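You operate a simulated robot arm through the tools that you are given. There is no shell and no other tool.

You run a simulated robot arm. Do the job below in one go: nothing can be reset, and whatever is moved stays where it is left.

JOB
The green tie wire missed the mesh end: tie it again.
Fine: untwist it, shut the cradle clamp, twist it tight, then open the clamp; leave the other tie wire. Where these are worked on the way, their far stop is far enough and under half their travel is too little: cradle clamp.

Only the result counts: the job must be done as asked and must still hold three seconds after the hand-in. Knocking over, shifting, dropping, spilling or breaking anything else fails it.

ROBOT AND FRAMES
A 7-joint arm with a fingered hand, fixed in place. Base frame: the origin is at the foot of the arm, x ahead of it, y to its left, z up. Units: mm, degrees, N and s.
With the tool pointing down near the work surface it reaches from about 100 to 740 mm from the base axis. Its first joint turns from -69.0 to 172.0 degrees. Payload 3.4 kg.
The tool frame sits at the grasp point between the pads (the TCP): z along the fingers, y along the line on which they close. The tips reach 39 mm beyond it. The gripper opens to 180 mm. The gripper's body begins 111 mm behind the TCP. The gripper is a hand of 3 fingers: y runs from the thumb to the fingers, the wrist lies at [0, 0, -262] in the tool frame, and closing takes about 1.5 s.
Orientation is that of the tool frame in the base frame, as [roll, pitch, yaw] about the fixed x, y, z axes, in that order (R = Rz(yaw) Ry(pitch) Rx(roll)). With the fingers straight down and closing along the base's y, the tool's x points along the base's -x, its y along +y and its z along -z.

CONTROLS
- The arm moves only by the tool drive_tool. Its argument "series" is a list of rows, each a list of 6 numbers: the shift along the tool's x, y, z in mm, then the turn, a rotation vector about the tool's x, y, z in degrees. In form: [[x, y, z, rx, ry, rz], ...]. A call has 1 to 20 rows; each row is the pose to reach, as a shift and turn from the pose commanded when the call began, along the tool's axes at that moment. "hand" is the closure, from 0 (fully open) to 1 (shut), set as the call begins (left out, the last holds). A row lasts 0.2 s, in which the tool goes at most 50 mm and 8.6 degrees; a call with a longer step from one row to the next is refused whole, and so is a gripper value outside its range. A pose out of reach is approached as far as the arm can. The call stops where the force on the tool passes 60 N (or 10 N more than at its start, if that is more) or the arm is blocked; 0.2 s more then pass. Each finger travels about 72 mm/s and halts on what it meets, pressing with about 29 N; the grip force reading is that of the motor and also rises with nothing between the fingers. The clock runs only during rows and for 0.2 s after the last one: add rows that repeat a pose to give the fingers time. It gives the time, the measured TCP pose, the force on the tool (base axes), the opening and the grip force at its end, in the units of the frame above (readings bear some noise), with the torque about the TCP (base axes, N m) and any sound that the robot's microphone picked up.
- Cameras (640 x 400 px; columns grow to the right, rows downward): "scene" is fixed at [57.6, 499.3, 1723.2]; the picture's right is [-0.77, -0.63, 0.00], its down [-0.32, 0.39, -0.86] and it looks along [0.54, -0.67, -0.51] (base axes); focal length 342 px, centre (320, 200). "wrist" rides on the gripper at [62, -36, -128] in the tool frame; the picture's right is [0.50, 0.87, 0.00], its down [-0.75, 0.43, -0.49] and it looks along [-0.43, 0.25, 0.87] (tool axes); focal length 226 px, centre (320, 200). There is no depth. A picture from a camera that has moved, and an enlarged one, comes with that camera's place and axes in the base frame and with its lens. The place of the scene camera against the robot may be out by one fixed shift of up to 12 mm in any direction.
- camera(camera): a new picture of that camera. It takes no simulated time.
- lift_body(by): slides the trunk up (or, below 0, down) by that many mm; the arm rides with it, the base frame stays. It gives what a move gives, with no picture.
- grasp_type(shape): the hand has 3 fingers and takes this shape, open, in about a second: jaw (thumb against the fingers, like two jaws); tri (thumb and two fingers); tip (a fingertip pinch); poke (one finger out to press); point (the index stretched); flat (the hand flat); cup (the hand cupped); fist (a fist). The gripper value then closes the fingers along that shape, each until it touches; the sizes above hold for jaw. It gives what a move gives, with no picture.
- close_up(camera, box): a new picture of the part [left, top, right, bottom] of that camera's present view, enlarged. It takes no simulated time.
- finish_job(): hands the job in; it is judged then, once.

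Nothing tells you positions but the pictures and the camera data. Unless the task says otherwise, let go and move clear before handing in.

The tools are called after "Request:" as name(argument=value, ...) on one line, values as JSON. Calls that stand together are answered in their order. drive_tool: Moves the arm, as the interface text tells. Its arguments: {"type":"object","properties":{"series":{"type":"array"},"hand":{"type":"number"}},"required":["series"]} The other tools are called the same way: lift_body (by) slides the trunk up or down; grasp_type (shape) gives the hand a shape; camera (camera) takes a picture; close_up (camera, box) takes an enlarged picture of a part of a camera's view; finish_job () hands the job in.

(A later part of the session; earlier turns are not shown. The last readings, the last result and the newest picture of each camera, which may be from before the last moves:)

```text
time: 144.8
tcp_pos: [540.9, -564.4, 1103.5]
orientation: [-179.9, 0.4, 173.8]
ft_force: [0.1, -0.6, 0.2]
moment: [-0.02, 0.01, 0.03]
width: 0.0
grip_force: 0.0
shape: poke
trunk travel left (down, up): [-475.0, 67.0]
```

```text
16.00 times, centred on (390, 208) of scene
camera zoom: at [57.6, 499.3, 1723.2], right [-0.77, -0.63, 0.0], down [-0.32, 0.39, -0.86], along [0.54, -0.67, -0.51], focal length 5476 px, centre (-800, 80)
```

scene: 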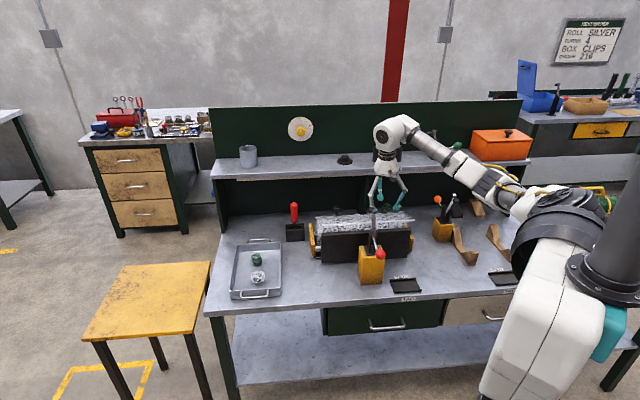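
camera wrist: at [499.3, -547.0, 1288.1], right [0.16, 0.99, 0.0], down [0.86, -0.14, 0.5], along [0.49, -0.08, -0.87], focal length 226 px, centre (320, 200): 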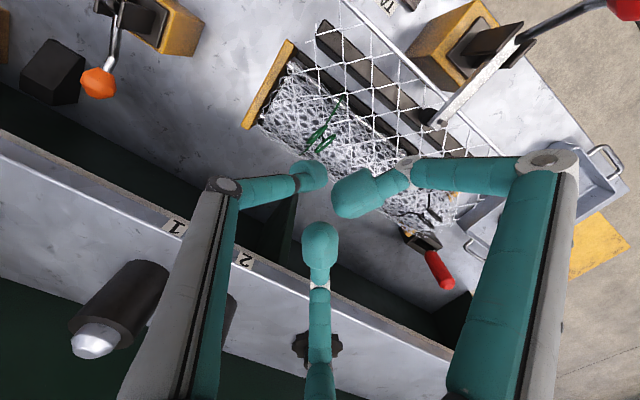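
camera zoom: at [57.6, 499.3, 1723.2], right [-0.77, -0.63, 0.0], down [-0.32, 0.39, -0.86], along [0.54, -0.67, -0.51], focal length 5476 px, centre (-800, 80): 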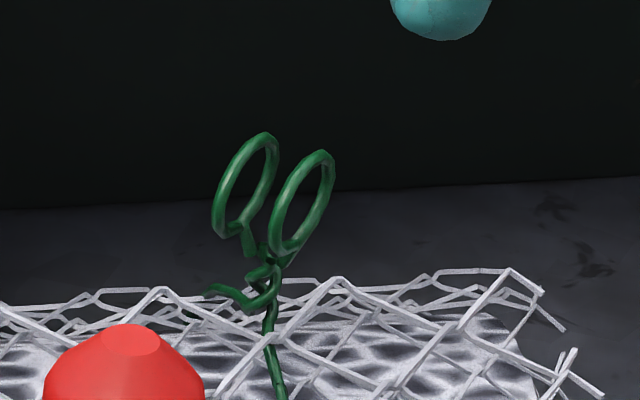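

The helix has visibly changed: it now shows fewer crossings than at the start, so the visuals do track the twist. I'll take the same oblique wrist view as before to read it properly.

Request:
drive_tool(series=[[0, 0, -20, 0, 0, 0], [0, 0, -40, 0, 0, 0], [14, 13, -40, 0, 0, 8], [30, 28, -40, 0, 0, 16], [45, 43, -40, 0, 0, 24], [60, 57, -40, 0, 0, 32], [75, 72, -40, 0, 0, 40], [90, 86, -40, 0, 0, 48], [103.3, 99.4, -40, 0, 0, 56], [103.3, 99.4, -40, 0, 0, 63.8], [103.3, 99.4, -40, 0, 0, 63.8]])

Request:
grasp_type(shape="jaw")

Request:
drive_tool(series=[[0, 0, 5, -2.5, -4.33, 0], [0, 0, 12, -5, -8.66, 0], [0, 0, 20, -7.5, -13, 0], [0, 0, 28, -10, -17.3, 0], [0, 0, 37, -12.5, -21.65, 0], [0, 0, 37, -12.5, -21.65, 0]], hand=0.6)

Request:
close_up(camera="wrist", box=[304, 185, 336, 215])

Request:
close_up(camera="wrist", box=[270, 140, 370, 220])

```text
time: 147.2
tcp_pos: [448.9, -455.2, 1143.2]
orientation: [179.6, 0.3, 110.0]
ft_force: [0.1, -0.6, -0.3]
moment: [0.02, -0.02, 0.01]
width: 0.1
grip_force: 0.0
shape: poke
out of reach, approached as far as the arm can: row 10
trunk travel left (down, up): [-475.0, 67.0]
```

```text
time: 148.1
tcp_pos: [449.1, -456.3, 1143.0]
orientation: [179.7, 0.1, 110.1]
ft_force: [0.0, 0.0, 0.3]
moment: [-0.03, 0.02, 0.01]
width: 179.8
grip_force: 0.0
shape: jaw
trunk travel left (down, up): [-475.0, 67.0]
```

```text
time: 149.5
tcp_pos: [450.8, -454.8, 1105.5]
orientation: [166.3, 21.6, 107.3]
ft_force: [0.2, -0.3, 0.5]
moment: [-0.01, 0.0, -0.01]
width: 72.5
grip_force: 0.0
shape: jaw
trunk travel left (down, up): [-475.0, 67.0]
```

```text
13.33 times, centred on (320, 200) of wrist
camera zoom: at [357.9, -378.1, 1190.6], right [0.64, 0.77, 0.0], down [0.44, -0.37, 0.82], along [0.63, -0.52, -0.57], focal length 3014 px, centre (320, 200)
```

zoom: 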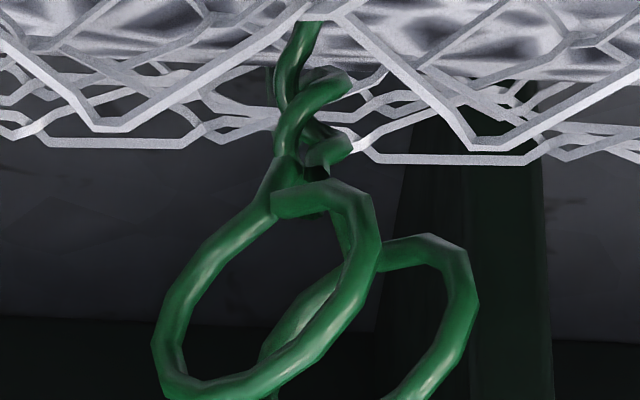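

```text
5.00 times, centred on (320, 180) of wrist
camera zoom: at [357.9, -378.1, 1190.6], right [0.64, 0.77, 0.0], down [0.44, -0.37, 0.82], along [0.63, -0.52, -0.57], focal length 1130 px, centre (320, 300)
```

zoom: 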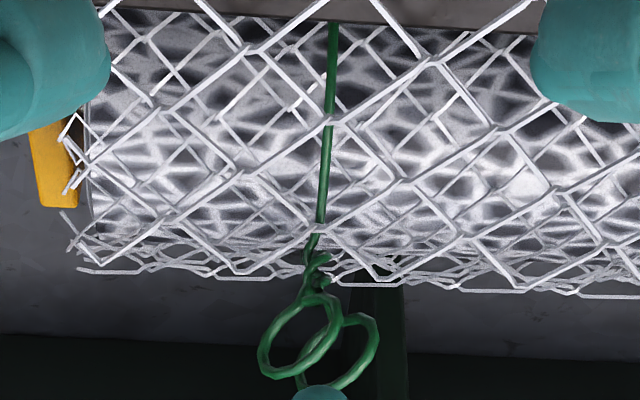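

The coil is clearly looser now than in the same view earlier: its strands are wider apart. It had looked unchanged through all of my clockwise turning and only loosened when the loops went counter-clockwise past the starting angle. So counter-clockwise is the untwist direction, and the earlier "stop" was just the fingers jamming. I'll continue counter-clockwise with the poke finger.

Request:
drive_tool(series=[[0, 0, 0, 2.5, 4.33, 0], [0, 0, 0, 5, 8.66, 0], [0, 0, 0, 7.5, 13, 0], [0, 0, 0, 10, 17.3, 0], [0, 0, 0, 12.5, 21.65, 0], [-22, 9, 8, 12.5, 21.65, 0], [-44, 18, 17, 12.5, 21.65, 0], [-66, 28, 26, 12.5, 21.65, 0], [-88, 37, 34, 12.5, 21.65, 0], [-110, 46, 42, 12.5, 21.65, 0], [-129.5, 54.9, 50.1, 12.5, 21.65, 0], [-129.5, 54.9, 50.1, 12.5, 21.65, 0]])

Request:
grasp_type(shape="poke")

Request:
close_up(camera="wrist", box=[220, 80, 420, 260])

```text
time: 152.1
tcp_pos: [551.6, -563.0, 1121.0]
orientation: [179.6, 0.4, 110.1]
ft_force: [-0.1, -0.2, 0.6]
moment: [-0.01, 0.0, 0.01]
width: 72.4
grip_force: 0.1
shape: jaw
trunk travel left (down, up): [-475.0, 67.0]
```

```text
time: 153.0
tcp_pos: [551.6, -563.8, 1120.1]
orientation: [179.6, 0.1, 110.2]
ft_force: [0.4, 0.7, -0.3]
moment: [0.01, 0.01, 0.04]
width: 0.0
grip_force: 0.0
shape: poke
trunk travel left (down, up): [-475.0, 67.0]
```

```text
2.22 times, centred on (320, 170) of wrist
camera zoom: at [496.1, -516.9, 1247.4], right [0.64, 0.77, 0.0], down [0.66, -0.56, 0.5], along [0.38, -0.32, -0.87], focal length 502 px, centre (320, 267)
```

zoom: 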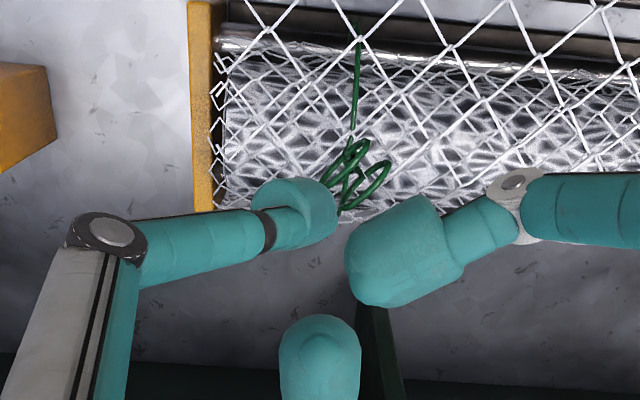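

Request:
drive_tool(series=[[0, 0, 20, 0, 0, 0], [0, 0, 40, 0, 0, 0], [0, 0, 60, 0, 0, 0], [0, 0, 76, 0, 0, 0], [0, 0, 84, 0, 0, 0], [0, 0, 84, 0, 0, 0]])

Request:
close_up(camera="wrist", box=[220, 100, 420, 280])

Request:
close_up(camera="scene", box=[360, 180, 420, 220])

```text
time: 154.4
tcp_pos: [551.7, -562.7, 1035.5]
orientation: [179.5, 0.2, 110.1]
ft_force: [0.3, 0.1, 0.3]
moment: [-0.05, 0.04, 0.0]
width: 0.1
grip_force: 0.1
shape: poke
trunk travel left (down, up): [-475.0, 67.0]
```

```text
2.22 times, centred on (320, 190) of wrist
camera zoom: at [496.8, -516.9, 1163.9], right [0.64, 0.77, 0.0], down [0.66, -0.56, 0.5], along [0.38, -0.32, -0.87], focal length 502 px, centre (320, 222)
```

zoom: 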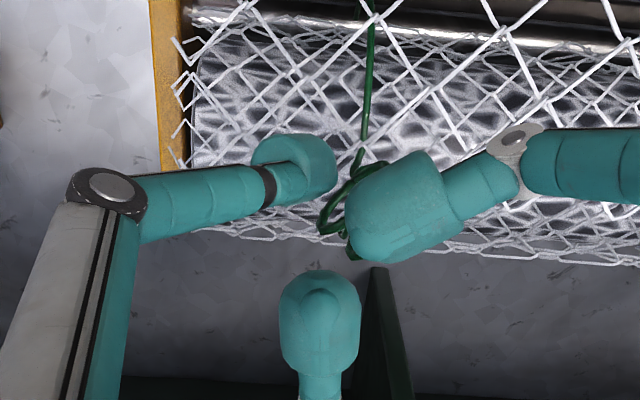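

```text
10.00 times, centred on (390, 200) of scene
camera zoom: at [57.6, 499.3, 1723.2], right [-0.77, -0.63, 0.0], down [-0.32, 0.39, -0.86], along [0.54, -0.67, -0.51], focal length 3423 px, centre (-380, 200)
```

zoom: 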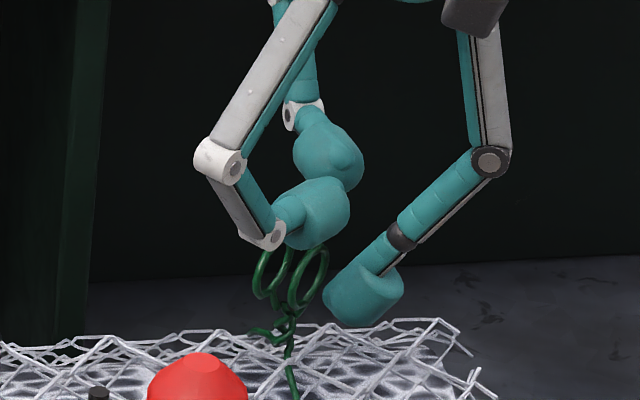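

The finger is beside the loops on the pushing side. I'll close in and sweep counter-clockwise.

Request:
drive_tool(series=[[-0.2, 4.6, 0, 0, 0, 0], [-0.4, 9.2, 0, 0, 0, 0], [-1.9, 9.2, 0, 0, 0, -8], [-3.45, 9.5, 0, 0, 0, -16], [-4.9, 9.95, 0, 0, 0, -24], [-6.3, 10.6, 0, 0, 0, -32], [-7.6, 11.45, 0, 0, 0, -40], [-7.6, 11.45, 0, 0, 0, -40]])

Request:
close_up(camera="wrist", box=[220, 100, 420, 280])

Request:
close_up(camera="scene", box=[360, 180, 420, 220])

```text
time: 156.2
tcp_pos: [564.8, -567.9, 1038.1]
orientation: [179.9, 0.4, 150.1]
ft_force: [-10.0, -8.4, -0.5]
moment: [-0.25, 0.33, 0.01]
width: 0.0
grip_force: 0.1
shape: poke
trunk travel left (down, up): [-475.0, 67.0]
```

```text
2.22 times, centred on (320, 190) of wrist
camera zoom: at [492.1, -568.5, 1163.9], right [0.0, 1.0, 0.0], down [0.87, 0.0, 0.5], along [0.5, 0.0, -0.87], focal length 502 px, centre (320, 222)
```

zoom: 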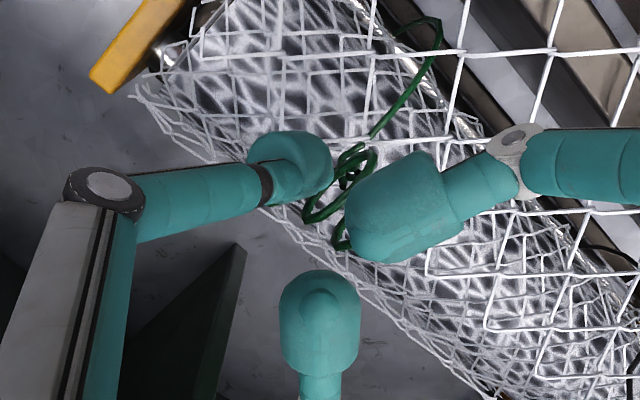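

```text
10.00 times, centred on (390, 200) of scene
camera zoom: at [57.6, 499.3, 1723.2], right [-0.77, -0.63, 0.0], down [-0.32, 0.39, -0.86], along [0.54, -0.67, -0.51], focal length 3423 px, centre (-380, 200)
```

zoom: 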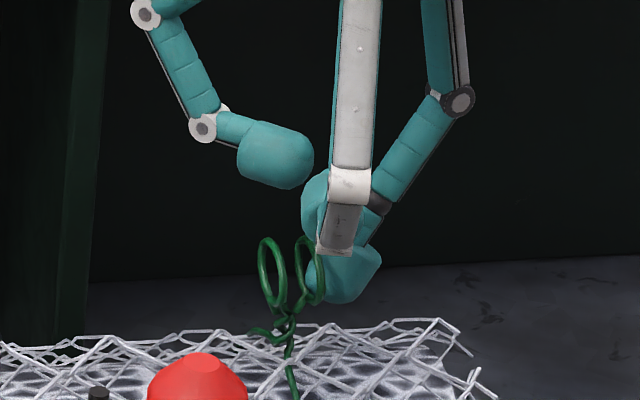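

The loops follow (98° to 143°), but contact is close to the axis, so I'll widen the circle slightly and continue.

Request:
drive_tool(series=[[-0.8, -2.5, 0, 0, 0, -4], [-1.8, -2.45, 0, 0, 0, -8], [-3.6, -2.15, 0, 0, 0, -16], [-5.4, -1.6, 0, 0, 0, -24], [-7.1, -0.8, 0, 0, 0, -32], [-8.7, 0.3, 0, 0, 0, -40], [-10.1, 1.5, 0, 0, 0, -48], [-11.35, 2.95, 0, 0, 0, -56], [-11.35, 2.95, 0, 0, 0, -56]])

Request:
close_up(camera="wrist", box=[220, 100, 420, 280])

Request:
close_up(camera="scene", box=[360, 180, 420, 220])

```text
time: 158.2
tcp_pos: [577.2, -569.8, 1036.4]
orientation: [-179.7, 0.4, -153.8]
ft_force: [-2.5, -6.3, -1.0]
moment: [-0.2, 0.07, -0.02]
width: 0.0
grip_force: 0.0
shape: poke
trunk travel left (down, up): [-475.0, 67.0]
```

```text
2.22 times, centred on (320, 190) of wrist
camera zoom: at [536.7, -630.0, 1164.3], right [-0.83, 0.56, -0.01], down [0.48, 0.72, 0.5], along [0.28, 0.41, -0.87], focal length 502 px, centre (320, 222)
```

zoom: 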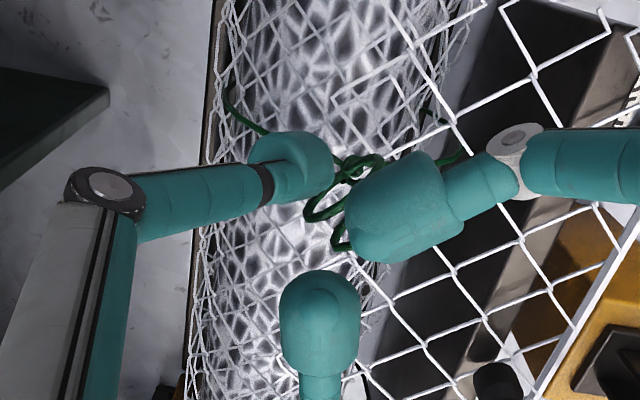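

```text
10.00 times, centred on (390, 200) of scene
camera zoom: at [57.6, 499.3, 1723.2], right [-0.77, -0.63, 0.0], down [-0.32, 0.39, -0.86], along [0.54, -0.67, -0.51], focal length 3423 px, centre (-380, 200)
```

zoom: 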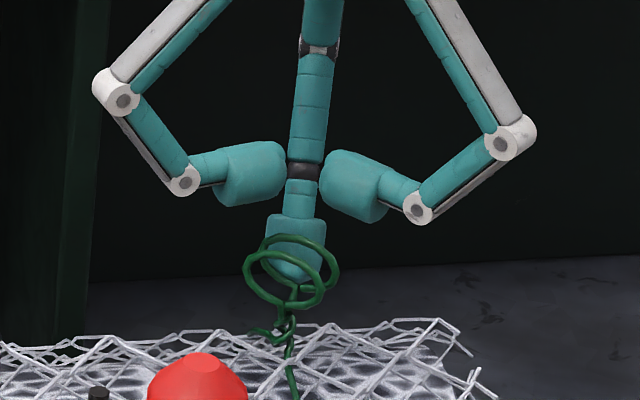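

Tracking well with a light push of about 7 N. I'll continue the sweep to the wrist limit.

Request:
drive_tool(series=[[-1.9, 0.05, 0, 0, 0, -8], [-3.7, 0.35, 0, 0, 0, -16], [-5.5, 0.9, 0, 0, 0, -24], [-7.2, 1.7, 0, 0, 0, -32], [-8.8, 2.8, 0, 0, 0, -40], [-10.2, 4, 0, 0, 0, -48], [-11.2, 5.1, 0, 0, 0, -54], [-11.2, 5.1, 0, 0, 0, -54]])

Request:
close_up(camera="wrist", box=[220, 100, 420, 280])

Request:
close_up(camera="scene", box=[360, 180, 420, 220])

```text
time: 160.0
tcp_pos: [585.1, -560.4, 1037.4]
orientation: [-179.6, -0.1, -99.7]
ft_force: [2.4, -4.8, -1.2]
moment: [-0.2, -0.09, 0.0]
width: 0.0
grip_force: 0.1
shape: poke
trunk travel left (down, up): [-475.0, 67.0]
```

```text
2.22 times, centred on (320, 190) of wrist
camera zoom: at [610.1, -628.0, 1164.8], right [-0.94, -0.35, -0.01], down [-0.3, 0.82, 0.49], along [-0.16, 0.46, -0.87], focal length 502 px, centre (320, 222)
```

zoom: 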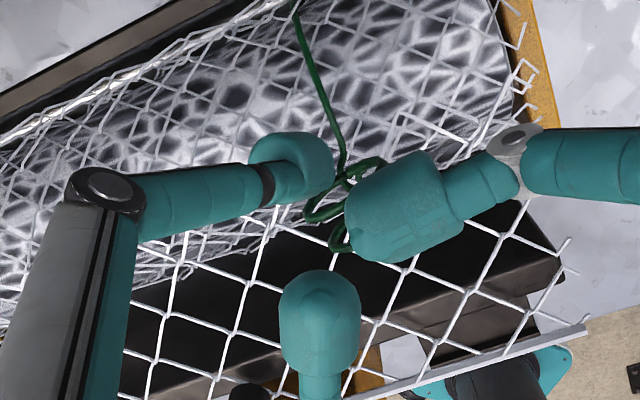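

```text
10.00 times, centred on (390, 200) of scene
camera zoom: at [57.6, 499.3, 1723.2], right [-0.77, -0.63, 0.0], down [-0.32, 0.39, -0.86], along [0.54, -0.67, -0.51], focal length 3423 px, centre (-380, 200)
```

zoom: 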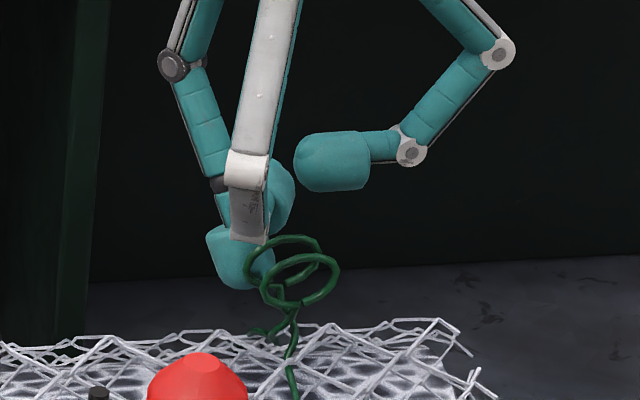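

Now the strands show just a single crossing: the wire is untwisting as it turns counter-clockwise. I'll reset the hand for another counter-clockwise stroke.

Request:
drive_tool(series=[[0, 0, -20, 0, 0, 0], [0, 0, -45, 0, 0, 0], [0, 0, -70, 0, 0, 0], [-8, 16.5, -70, 0, 0, 8], [-15.8, 33, -70, 0, 0, 16], [-15.8, 33, -70, 0, 0, 24], [-15.8, 33, -70, 0, 0, 32], [-15.8, 33, -70, 0, 0, 40], [-15.8, 33, -70, 0, 0, 48], [-15.8, 33, -70, 0, 0, 56], [-15.8, 33, -70, 0, 0, 64], [-15.8, 33, -70, 0, 0, 72], [-15.8, 33, -70, 0, 0, 80]])

Request:
drive_tool(series=[[0, 0, 0, 0, 0, 8], [0, 0, 0, 0, 0, 16], [0, 0, 0, 0, 0, 24], [0, 0, 0, 0, 0, 32], [0, 0, 0, 0, 0, 40], [0, 0, 0, 0, 0, 48], [0, 0, 0, 0, 0, 56], [0, 0, 0, 0, 0, 64], [0, 0, 0, 0, 0, 70], [0, 0, 0, 0, 0, 75], [0, 0, 0, 0, 0, 75]])

Request:
close_up(camera="wrist", box=[220, 80, 420, 260])

Request:
close_up(camera="scene", box=[370, 195, 410, 220])

```text
time: 162.8
tcp_pos: [554.8, -538.2, 1107.4]
orientation: [-179.9, 0.4, 179.9]
ft_force: [0.5, 0.5, 0.4]
moment: [0.03, 0.01, 0.0]
width: 0.0
grip_force: 0.0
shape: poke
trunk travel left (down, up): [-475.0, 67.0]
```

```text
time: 165.2
tcp_pos: [555.2, -538.9, 1106.6]
orientation: [179.6, 0.3, 105.0]
ft_force: [-0.4, 0.9, -0.3]
moment: [-0.03, 0.03, 0.06]
width: 0.1
grip_force: 0.0
shape: poke
trunk travel left (down, up): [-475.0, 67.0]
```

```text
2.22 times, centred on (320, 170) of wrist
camera zoom: at [502.9, -487.2, 1233.9], right [0.71, 0.71, 0.0], down [0.61, -0.61, 0.5], along [0.35, -0.35, -0.87], focal length 502 px, centre (320, 267)
```

zoom: 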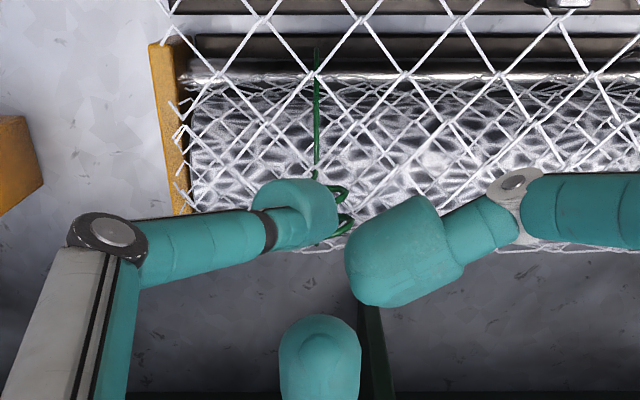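

```text
16.00 times, centred on (390, 208) of scene
camera zoom: at [57.6, 499.3, 1723.2], right [-0.77, -0.63, 0.0], down [-0.32, 0.39, -0.86], along [0.54, -0.67, -0.51], focal length 5476 px, centre (-800, 80)
```

zoom: 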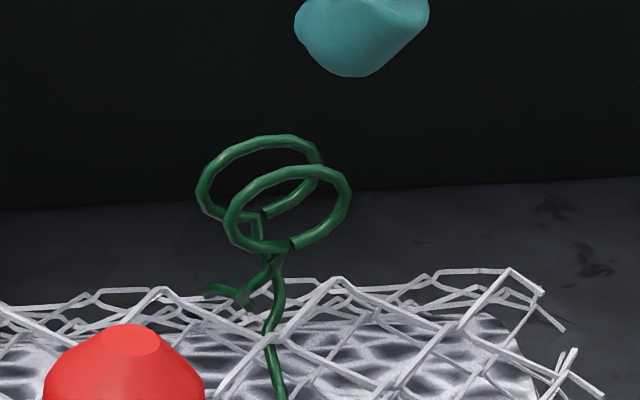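

The strands are nearly parallel now, close to the black tie's untwisted look. I'll do another counter-clockwise sweep to reach the fully untwisted end, watching for a stop.

Request:
drive_tool(series=[[0, 0, 20, 0, 0, 0], [0, 0, 40, 0, 0, 0], [0, 0, 55, 0, 0, 0], [0, 0, 70, 0, 0, 0], [0, 0, 70, 0, 0, 0]])

Request:
close_up(camera="wrist", box=[220, 100, 420, 280])

```text
time: 166.4
tcp_pos: [554.3, -539.4, 1037.4]
orientation: [179.6, 0.2, 105.2]
ft_force: [-0.1, -0.6, -0.5]
moment: [0.03, -0.02, -0.01]
width: 0.0
grip_force: 0.0
shape: poke
trunk travel left (down, up): [-475.0, 67.0]
```

```text
2.22 times, centred on (320, 190) of wrist
camera zoom: at [503.3, -487.7, 1164.2], right [0.71, 0.71, 0.0], down [0.61, -0.61, 0.5], along [0.36, -0.35, -0.87], focal length 502 px, centre (320, 222)
```

zoom: 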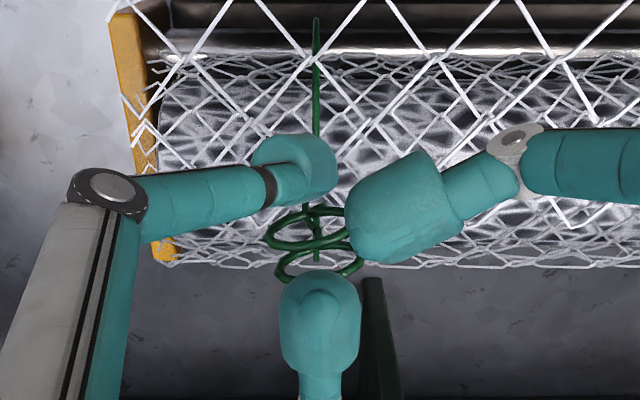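

Request:
drive_tool(series=[[-3.9, 4, 0, 0, 0, 0], [-7.7, 8, 0, 0, 0, 0], [-8.3, 6.2, 0, 0, 0, -8], [-9.2, 4.5, 0, 0, 0, -16], [-10.3, 2.9, 0, 0, 0, -24], [-11.6, 1.5, 0, 0, 0, -32], [-13.1, 0.3, 0, 0, 0, -40], [-13.1, 0.3, 0, 0, 0, -40]])

Request:
close_up(camera="wrist", box=[220, 100, 420, 280])

Request:
close_up(camera="scene", box=[360, 180, 420, 220])

```text
time: 168.2
tcp_pos: [558.2, -549.5, 1036.7]
orientation: [179.8, 0.4, 145.2]
ft_force: [-5.2, 9.0, -0.7]
moment: [0.28, 0.15, 0.0]
width: 0.0
grip_force: 0.1
shape: poke
trunk travel left (down, up): [-475.0, 67.0]
```

```text
2.22 times, centred on (320, 190) of wrist
camera zoom: at [486.0, -543.9, 1164.6], right [0.08, 1.0, 0.0], down [0.86, -0.07, 0.5], along [0.5, -0.04, -0.87], focal length 502 px, centre (320, 222)
```

zoom: 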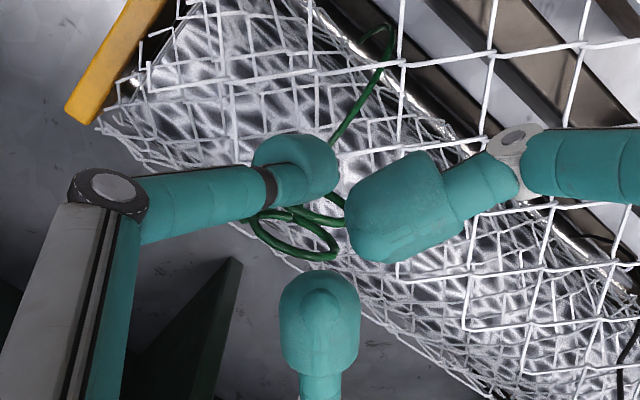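

```text
10.00 times, centred on (390, 200) of scene
camera zoom: at [57.6, 499.3, 1723.2], right [-0.77, -0.63, 0.0], down [-0.32, 0.39, -0.86], along [0.54, -0.67, -0.51], focal length 3423 px, centre (-380, 200)
```

zoom: 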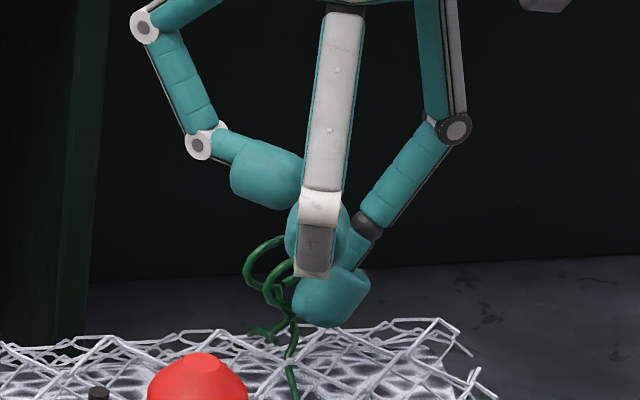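

Request:
drive_tool(series=[[-0.6, -1.8, 0, 0, 0, -8], [-1.5, -3.5, 0, 0, 0, -16], [-2.6, -5.1, 0, 0, 0, -24], [-2.6, -5.1, 0, 0, 0, -24]])

Request:
close_up(camera="wrist", box=[220, 100, 420, 280])

Request:
close_up(camera="scene", box=[360, 180, 420, 220])

```text
time: 169.2
tcp_pos: [556.7, -557.3, 1036.6]
orientation: [-179.9, 0.4, 169.1]
ft_force: [-9.0, 6.2, 0.4]
moment: [0.21, 0.29, 0.05]
width: 0.1
grip_force: 0.0
shape: poke
trunk travel left (down, up): [-475.0, 67.0]
```

```text
2.22 times, centred on (320, 190) of wrist
camera zoom: at [488.0, -580.8, 1164.6], right [-0.33, 0.94, 0.0], down [0.82, 0.29, 0.5], along [0.47, 0.16, -0.87], focal length 502 px, centre (320, 222)
```

zoom: 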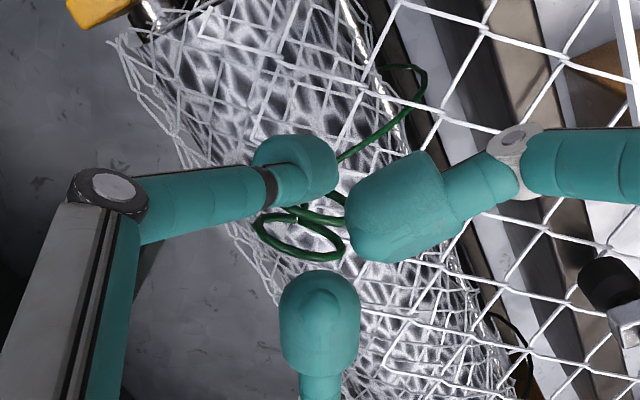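

```text
10.00 times, centred on (390, 200) of scene
camera zoom: at [57.6, 499.3, 1723.2], right [-0.77, -0.63, 0.0], down [-0.32, 0.39, -0.86], along [0.54, -0.67, -0.51], focal length 3423 px, centre (-380, 200)
```

zoom: 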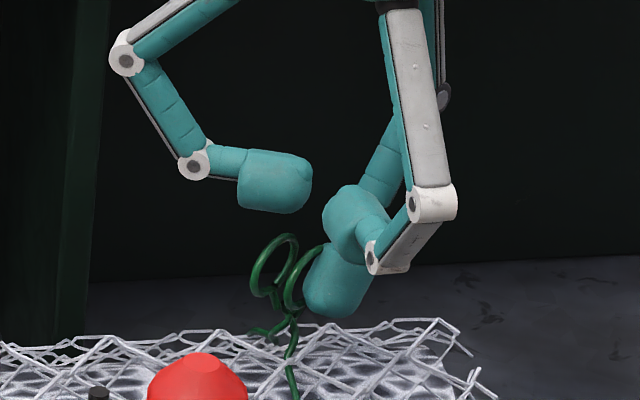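

The loops are at about 263° and still moving freely. I'll continue.

Request:
drive_tool(series=[[-0.6, -1.8, 0, 0, 0, -8], [-1.5, -3.5, 0, 0, 0, -16], [-2.6, -5.1, 0, 0, 0, -24], [-3.9, -6.5, 0, 0, 0, -32], [-5.4, -7.7, 0, 0, 0, -40], [-5.4, -7.7, 0, 0, 0, -40]])

Request:
close_up(camera="wrist", box=[220, 100, 420, 280])

Request:
close_up(camera="scene", box=[360, 180, 420, 220])

```text
time: 170.6
tcp_pos: [560.5, -567.2, 1037.1]
orientation: [-179.7, 0.3, -151.0]
ft_force: [-10.7, -2.5, 0.1]
moment: [-0.1, 0.34, 0.02]
width: 0.1
grip_force: 0.0
shape: poke
trunk travel left (down, up): [-475.0, 67.0]
```

```text
2.22 times, centred on (320, 190) of wrist
camera zoom: at [522.9, -628.6, 1164.8], right [-0.86, 0.51, -0.01], down [0.44, 0.75, 0.49], along [0.26, 0.42, -0.87], focal length 502 px, centre (320, 222)
```

zoom: 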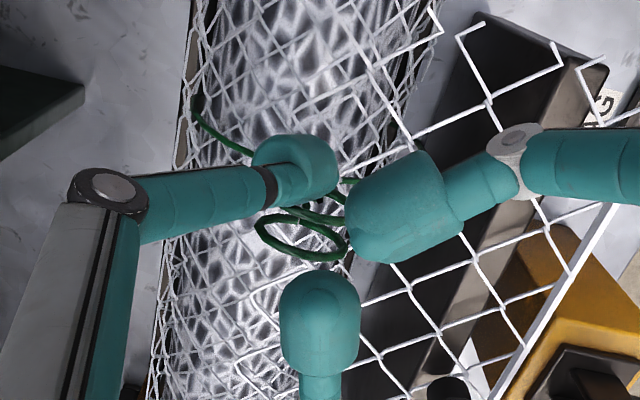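

```text
10.00 times, centred on (390, 200) of scene
camera zoom: at [57.6, 499.3, 1723.2], right [-0.77, -0.63, 0.0], down [-0.32, 0.39, -0.86], along [0.54, -0.67, -0.51], focal length 3423 px, centre (-380, 200)
```

zoom: 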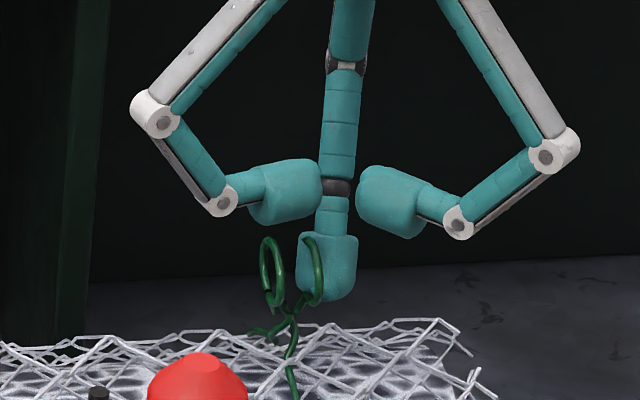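

Request:
drive_tool(series=[[-0.6, -1.8, 0, 0, 0, -8], [-1.5, -3.5, 0, 0, 0, -16], [-2.6, -5.1, 0, 0, 0, -24], [-3.9, -6.5, 0, 0, 0, -32], [-5.4, -7.7, 0, 0, 0, -40], [-7.1, -8.7, 0, 0, 0, -48], [-7.95, -9.1, 0, 0, 0, -52], [-7.95, -9.1, 0, 0, 0, -52]])

Request:
close_up(camera="wrist", box=[220, 100, 420, 280])

Request:
close_up(camera="scene", box=[360, 180, 420, 220])

```text
time: 172.4
tcp_pos: [573.7, -571.0, 1036.2]
orientation: [-179.4, 0.0, -98.8]
ft_force: [-3.3, -12.3, 1.8]
moment: [-0.37, 0.12, 0.03]
width: 0.1
grip_force: 0.0
shape: poke
trunk travel left (down, up): [-475.0, 67.0]
```

```text
2.22 times, centred on (320, 190) of wrist
camera zoom: at [598.7, -638.6, 1164.7], right [-0.93, -0.36, -0.01], down [-0.32, 0.81, 0.49], along [-0.17, 0.46, -0.87], focal length 502 px, centre (320, 222)
```

zoom: 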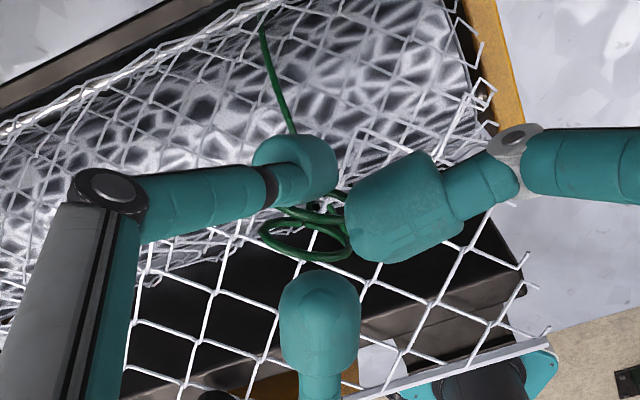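

```text
10.00 times, centred on (390, 200) of scene
camera zoom: at [57.6, 499.3, 1723.2], right [-0.77, -0.63, 0.0], down [-0.32, 0.39, -0.86], along [0.54, -0.67, -0.51], focal length 3423 px, centre (-380, 200)
```

zoom: 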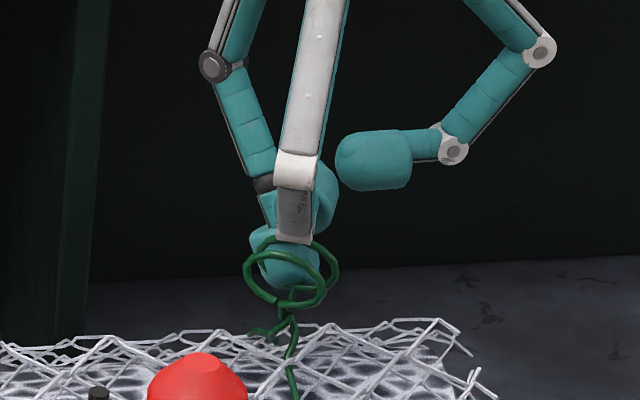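

The loops are at about 363° and I've felt no stop yet. I'll raise the finger and check the strands.

Request:
drive_tool(series=[[0, 0, -20, 0, 0, 0], [0, 0, -45, 0, 0, 0], [0, 0, -75, 0, 0, 0], [0, 0, -100, 0, 0, 0], [0, 0, -100, 0, 0, 0]])

Request:
close_up(camera="scene", box=[370, 195, 410, 220])

Request:
close_up(camera="scene", box=[328, 202, 348, 216])

Request:
close_up(camera="wrist", box=[280, 80, 380, 170])

```text
time: 173.6
tcp_pos: [572.5, -570.9, 1136.7]
orientation: [-179.6, 0.1, -98.8]
ft_force: [0.2, -0.7, 0.9]
moment: [-0.01, -0.01, -0.03]
width: 0.0
grip_force: 0.0
shape: poke
trunk travel left (down, up): [-475.0, 67.0]
```

```text
16.00 times, centred on (390, 208) of scene
camera zoom: at [57.6, 499.3, 1723.2], right [-0.77, -0.63, 0.0], down [-0.32, 0.39, -0.86], along [0.54, -0.67, -0.51], focal length 5476 px, centre (-800, 80)
```

zoom: 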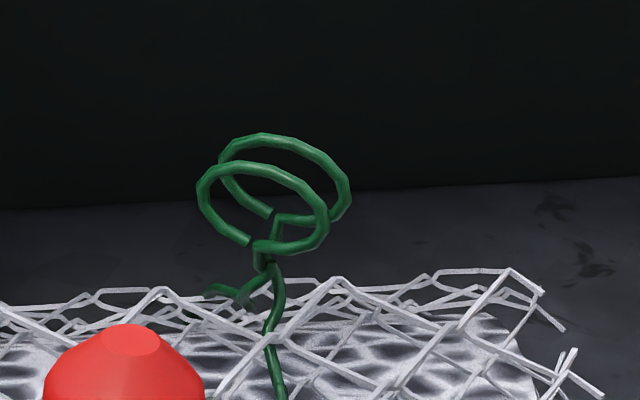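

```text
16.00 times, centred on (338, 209) of scene
camera zoom: at [57.6, 499.3, 1723.2], right [-0.77, -0.63, 0.0], down [-0.32, 0.39, -0.86], along [0.54, -0.67, -0.51], focal length 5476 px, centre (32, 56)
```

zoom: 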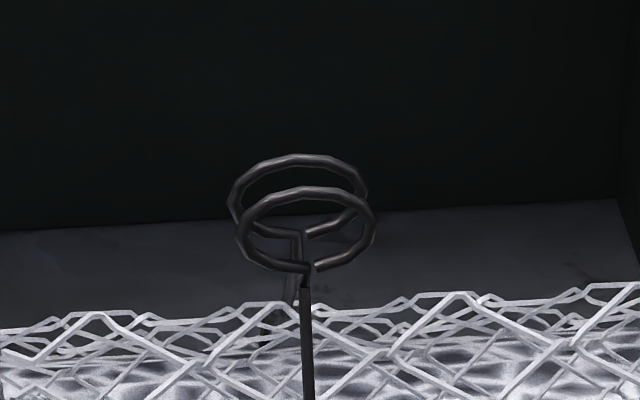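

```text
4.44 times, centred on (330, 125) of wrist
camera zoom: at [597.7, -639.0, 1264.2], right [-0.93, -0.36, -0.01], down [-0.32, 0.81, 0.49], along [-0.17, 0.46, -0.87], focal length 1005 px, centre (276, 533)
```

zoom: 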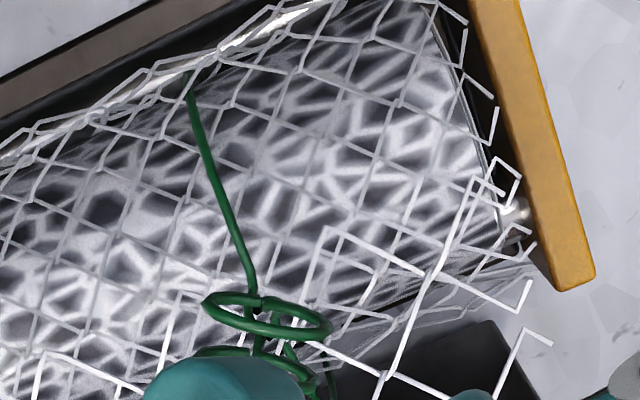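

The helix keeps unwinding as I turn counter-clockwise: at the same loop orientation as the start, it has gone from a full coil to barely one crossing. I'll do another counter-clockwise stroke to finish the untwisting.

Request:
drive_tool(series=[[-10, 2, 0, 0, 0, 8], [-20, 4, 0, 0, 0, 16], [-30, 6, 0, 0, 0, 24], [-38.5, 7.6, 0, 0, 0, 32], [-38.5, 7.6, 0, 0, 0, 40], [-38.5, 7.6, 0, 0, 0, 48], [-38.5, 7.6, 0, 0, 0, 56], [-38.5, 7.6, 0, 0, 0, 64], [-38.5, 7.6, 0, 0, 0, 72], [-38.5, 7.6, 0, 0, 0, 80], [-38.5, 7.6, 0, 0, 0, 88]])

Request:
drive_tool(series=[[0, 0, 0, 0, 0, 8], [0, 0, 0, 0, 0, 16], [0, 0, 0, 0, 0, 24], [0, 0, 0, 0, 0, 32], [0, 0, 0, 0, 0, 40], [0, 0, 0, 0, 0, 48], [0, 0, 0, 0, 0, 56], [0, 0, 0, 0, 0, 64], [0, 0, 0, 0, 0, 72], [0, 0, 10, 0, 0, 80], [0, 0, 30, 0, 0, 86.5], [0, 0, 30, 0, 0, 86.5]])

Request:
close_up(camera="wrist", box=[220, 80, 420, 260])

```text
time: 176.0
tcp_pos: [570.5, -531.4, 1136.9]
orientation: [-179.9, 0.4, 172.9]
ft_force: [-0.2, 0.0, -0.9]
moment: [0.02, 0.0, -0.04]
width: 0.0
grip_force: 0.1
shape: poke
trunk travel left (down, up): [-475.0, 67.0]
```

```text
time: 178.6
tcp_pos: [570.2, -530.3, 1108.0]
orientation: [179.6, 0.1, 86.5]
ft_force: [0.4, -0.1, -0.7]
moment: [-0.02, 0.0, 0.01]
width: 0.3
grip_force: 0.1
shape: poke
trunk travel left (down, up): [-475.0, 67.0]
```

```text
2.22 times, centred on (320, 170) of wrist
camera zoom: at [536.9, -465.3, 1235.3], right [0.89, 0.45, 0.01], down [0.38, -0.78, 0.5], along [0.23, -0.44, -0.87], focal length 502 px, centre (320, 267)
```

zoom: 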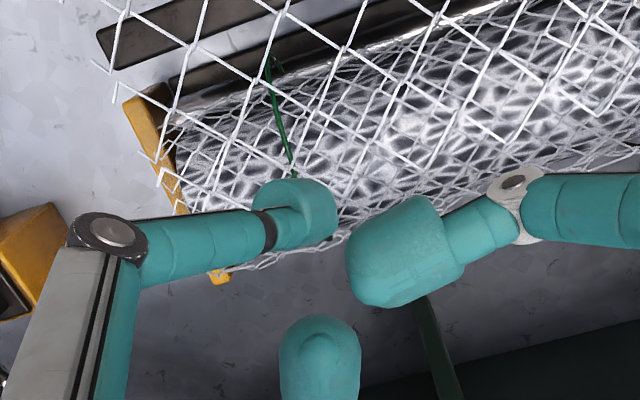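

Request:
drive_tool(series=[[0, 0, 20, 0, 0, 0], [0, 0, 40, 0, 0, 0], [0, 0, 55, 0, 0, 0], [0, 0, 71, 0, 0, 0], [0, 0, 71, 0, 0, 0]])

Request:
close_up(camera="wrist", box=[220, 100, 420, 280])

Request:
close_up(camera="scene", box=[360, 180, 420, 220])

```text
time: 179.8
tcp_pos: [571.5, -529.9, 1035.7]
orientation: [179.5, 0.0, 86.6]
ft_force: [0.6, 0.0, -0.1]
moment: [-0.01, 0.01, 0.02]
width: 0.0
grip_force: 0.1
shape: poke
trunk travel left (down, up): [-475.0, 67.0]
```

```text
2.22 times, centred on (320, 190) of wrist
camera zoom: at [539.4, -465.7, 1163.3], right [0.89, 0.45, 0.01], down [0.39, -0.78, 0.5], along [0.23, -0.44, -0.87], focal length 502 px, centre (320, 222)
```

zoom: 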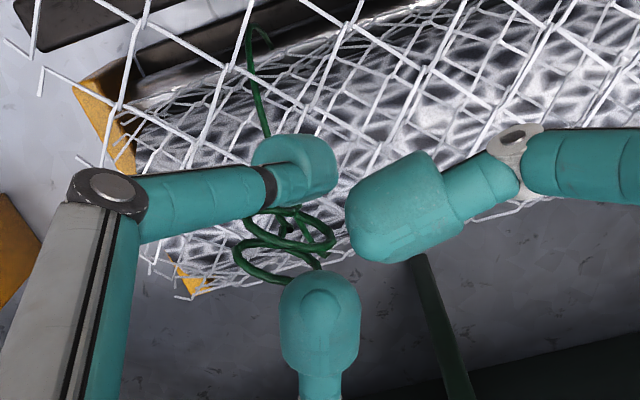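

```text
10.00 times, centred on (390, 200) of scene
camera zoom: at [57.6, 499.3, 1723.2], right [-0.77, -0.63, 0.0], down [-0.32, 0.39, -0.86], along [0.54, -0.67, -0.51], focal length 3423 px, centre (-380, 200)
```

zoom: 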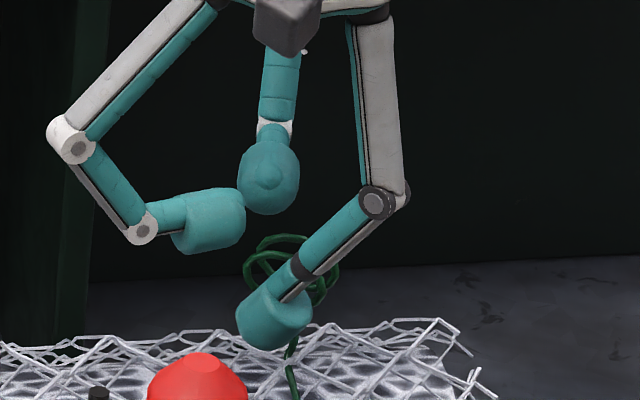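

Request:
drive_tool(series=[[-4, 1.7, 0, 0, 0, 0], [-8, 3.4, 0, 0, 0, 0], [-11.5, 4.9, 0, 0, 0, 0], [-11.1, 2.7, 0, 0, 0, -8], [-11, 0.6, 0, 0, 0, -16], [-11.3, -1.6, 0, 0, 0, -24], [-11.8, -3.7, 0, 0, 0, -32], [-12.6, -5.8, 0, 0, 0, -40], [-12.6, -5.8, 0, 0, 0, -40]])

Request:
close_up(camera="wrist", box=[220, 100, 420, 280])

Request:
close_up(camera="scene", box=[360, 180, 420, 220])

```text
time: 181.8
tcp_pos: [563.9, -541.1, 1036.1]
orientation: [179.7, 0.2, 126.8]
ft_force: [-1.8, 4.4, -0.1]
moment: [0.09, 0.06, -0.05]
width: 0.0
grip_force: 0.2
shape: poke
trunk travel left (down, up): [-475.0, 67.0]
```

```text
2.22 times, centred on (320, 190) of wrist
camera zoom: at [498.5, -513.4, 1163.3], right [0.4, 0.92, 0.0], down [0.8, -0.34, 0.5], along [0.46, -0.2, -0.87], focal length 502 px, centre (320, 222)
```

zoom: 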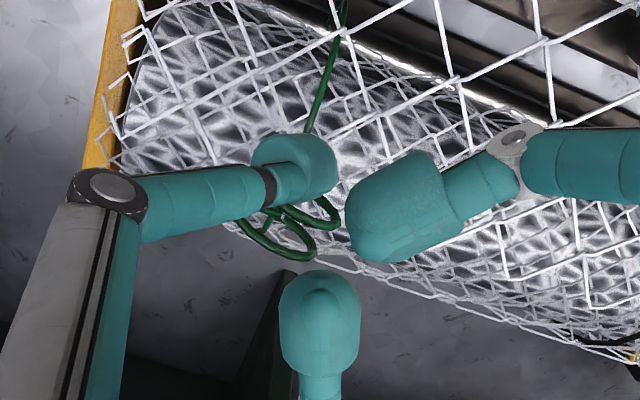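

```text
10.00 times, centred on (390, 200) of scene
camera zoom: at [57.6, 499.3, 1723.2], right [-0.77, -0.63, 0.0], down [-0.32, 0.39, -0.86], along [0.54, -0.67, -0.51], focal length 3423 px, centre (-380, 200)
```

zoom: 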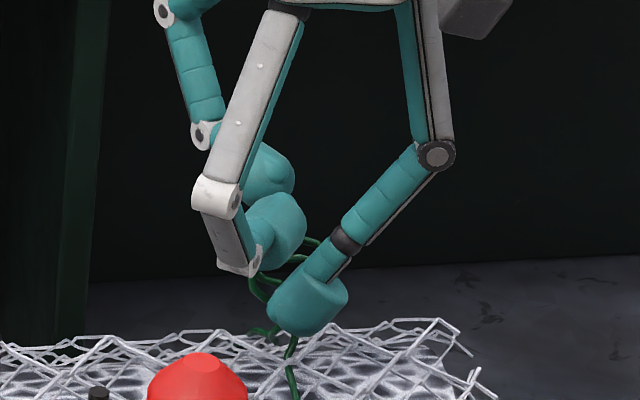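

The loops are at about 398° and still free. I'll continue the sweep.

Request:
drive_tool(series=[[0.4, -2.2, 0, 0, 0, -8], [0.5, -4.3, 0, 0, 0, -16], [0.2, -6.5, 0, 0, 0, -24], [-0.3, -8.6, 0, 0, 0, -32], [-1.1, -10.7, 0, 0, 0, -40], [-2.2, -12.6, 0, 0, 0, -48], [-3.5, -14.3, 0, 0, 0, -56], [-3.5, -14.3, 0, 0, 0, -56]])

Request:
close_up(camera="wrist", box=[220, 100, 420, 280])

Request:
close_up(camera="scene", box=[360, 180, 420, 220])

```text
time: 183.6
tcp_pos: [556.6, -555.7, 1035.0]
orientation: [-179.9, 0.4, -177.3]
ft_force: [-4.9, 0.6, 0.6]
moment: [0.03, 0.1, 0.0]
width: 0.0
grip_force: 0.0
shape: poke
trunk travel left (down, up): [-475.0, 67.0]
```

```text
2.22 times, centred on (320, 190) of wrist
camera zoom: at [494.2, -593.2, 1163.4], right [-0.54, 0.84, -0.01], down [0.73, 0.47, 0.5], along [0.42, 0.26, -0.87], focal length 502 px, centre (320, 222)
```

zoom: 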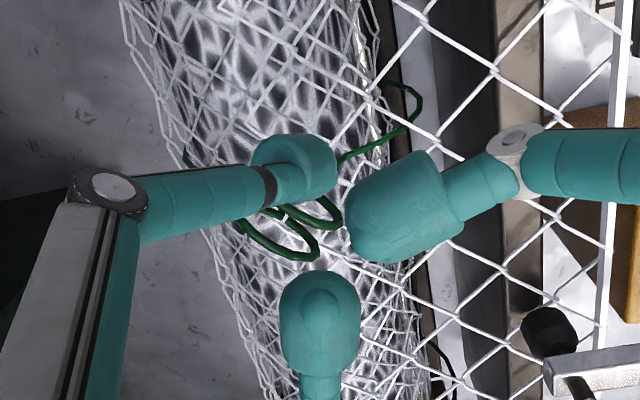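

```text
10.00 times, centred on (390, 200) of scene
camera zoom: at [57.6, 499.3, 1723.2], right [-0.77, -0.63, 0.0], down [-0.32, 0.39, -0.86], along [0.54, -0.67, -0.51], focal length 3423 px, centre (-380, 200)
```

zoom: 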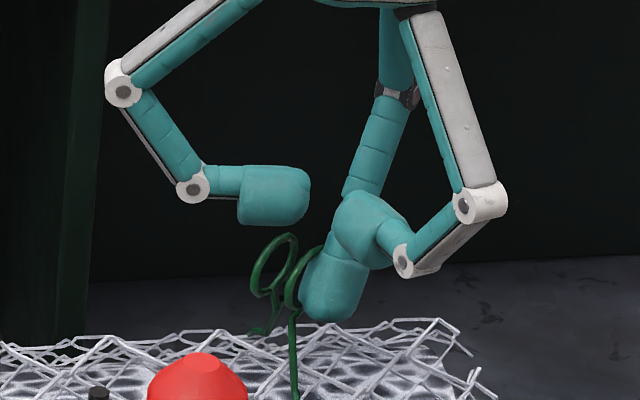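

The front strand is now straight and separate. I'll raise the finger and inspect closely.

Request:
drive_tool(series=[[0, 0, -20, 0, 0, 0], [0, 0, -45, 0, 0, 0], [0, 0, -75, 0, 0, 0], [0, 0, -100, 0, 0, 0], [0, 0, -100, 0, 0, 0]])

Request:
close_up(camera="scene", box=[370, 195, 410, 220])

Request:
close_up(camera="scene", box=[300, 180, 430, 290])

```text
time: 184.8
tcp_pos: [556.8, -552.8, 1135.9]
orientation: [-179.8, 0.3, -177.4]
ft_force: [-0.3, -0.1, 0.8]
moment: [-0.01, 0.0, -0.04]
width: 0.3
grip_force: 0.0
shape: poke
trunk travel left (down, up): [-475.0, 67.0]
```

```text
16.00 times, centred on (390, 208) of scene
camera zoom: at [57.6, 499.3, 1723.2], right [-0.77, -0.63, 0.0], down [-0.32, 0.39, -0.86], along [0.54, -0.67, -0.51], focal length 5476 px, centre (-800, 80)
```

zoom: 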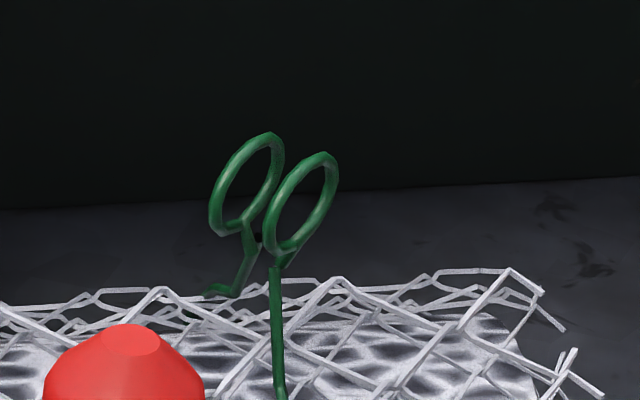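

```text
3.64 times, centred on (365, 235) of scene
camera zoom: at [57.6, 499.3, 1723.2], right [-0.77, -0.63, 0.0], down [-0.32, 0.39, -0.86], along [0.54, -0.67, -0.51], focal length 1245 px, centre (156, 73)
```

zoom: 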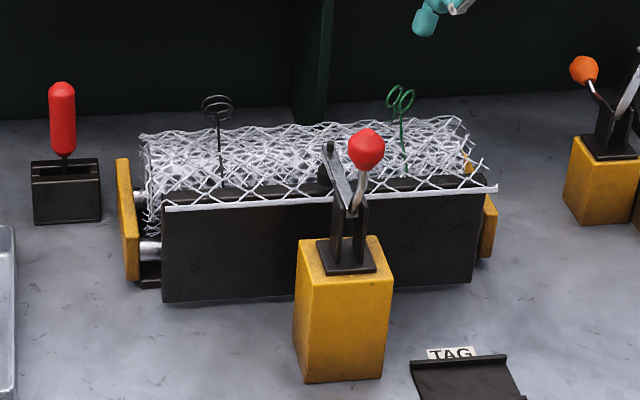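

The green tie is now fully untwisted: two separate, straight strands, just like the loose black tie. Because I shut the clamp before it was truly untwisted, I'll open the clamp and shut it again so the order is right. First I move to the inner side of the upright lever with the poke finger.

Request:
drive_tool(series=[[2, 10, -20, 0, 0, 0], [5, 35, -44, 0, 0, 0], [8, 62, -44, 0, 0, 0], [11, 90, -44, 0, 0, -3], [14, 118, -44, 0, 0, -7], [17, 145, -44, 0, 0, -11], [19, 170, -44, 0, 0, -15], [20.9, 190.8, -44, 0, 0, -17.4], [20.9, 190.8, -44, 0, 0, -17.4], [20.9, 190.8, -44, 0, 0, -17.4]])

Request:
camera(camera="wrist")

Request:
close_up(camera="scene", box=[340, 150, 420, 290])

```text
time: 187.0
tcp_pos: [524.7, -363.0, 1179.9]
orientation: [-179.9, 0.5, -159.9]
ft_force: [-0.4, -0.1, 0.6]
moment: [0.0, 0.03, 0.03]
width: 0.0
grip_force: 0.0
shape: poke
trunk travel left (down, up): [-475.0, 67.0]
```

```text
taken
camera wrist: at [478.2, -419.0, 1306.8], right [-0.77, 0.64, -0.01], down [0.56, 0.67, 0.5], along [0.32, 0.38, -0.87], focal length 226 px, centre (320, 200)
```

wrist: 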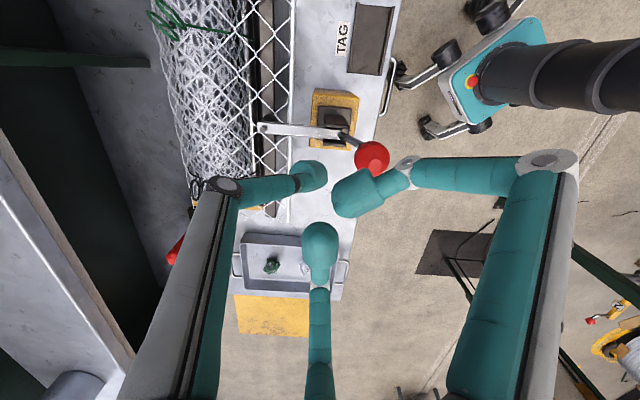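

```text
2.86 times, centred on (380, 220) of scene
camera zoom: at [57.6, 499.3, 1723.2], right [-0.77, -0.63, 0.0], down [-0.32, 0.39, -0.86], along [0.54, -0.67, -0.51], focal length 978 px, centre (149, 143)
```

zoom: 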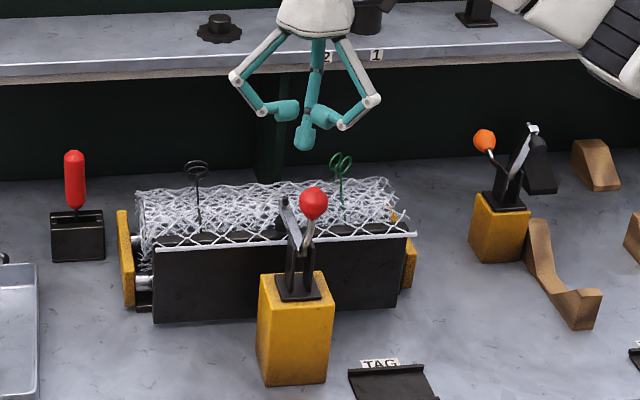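

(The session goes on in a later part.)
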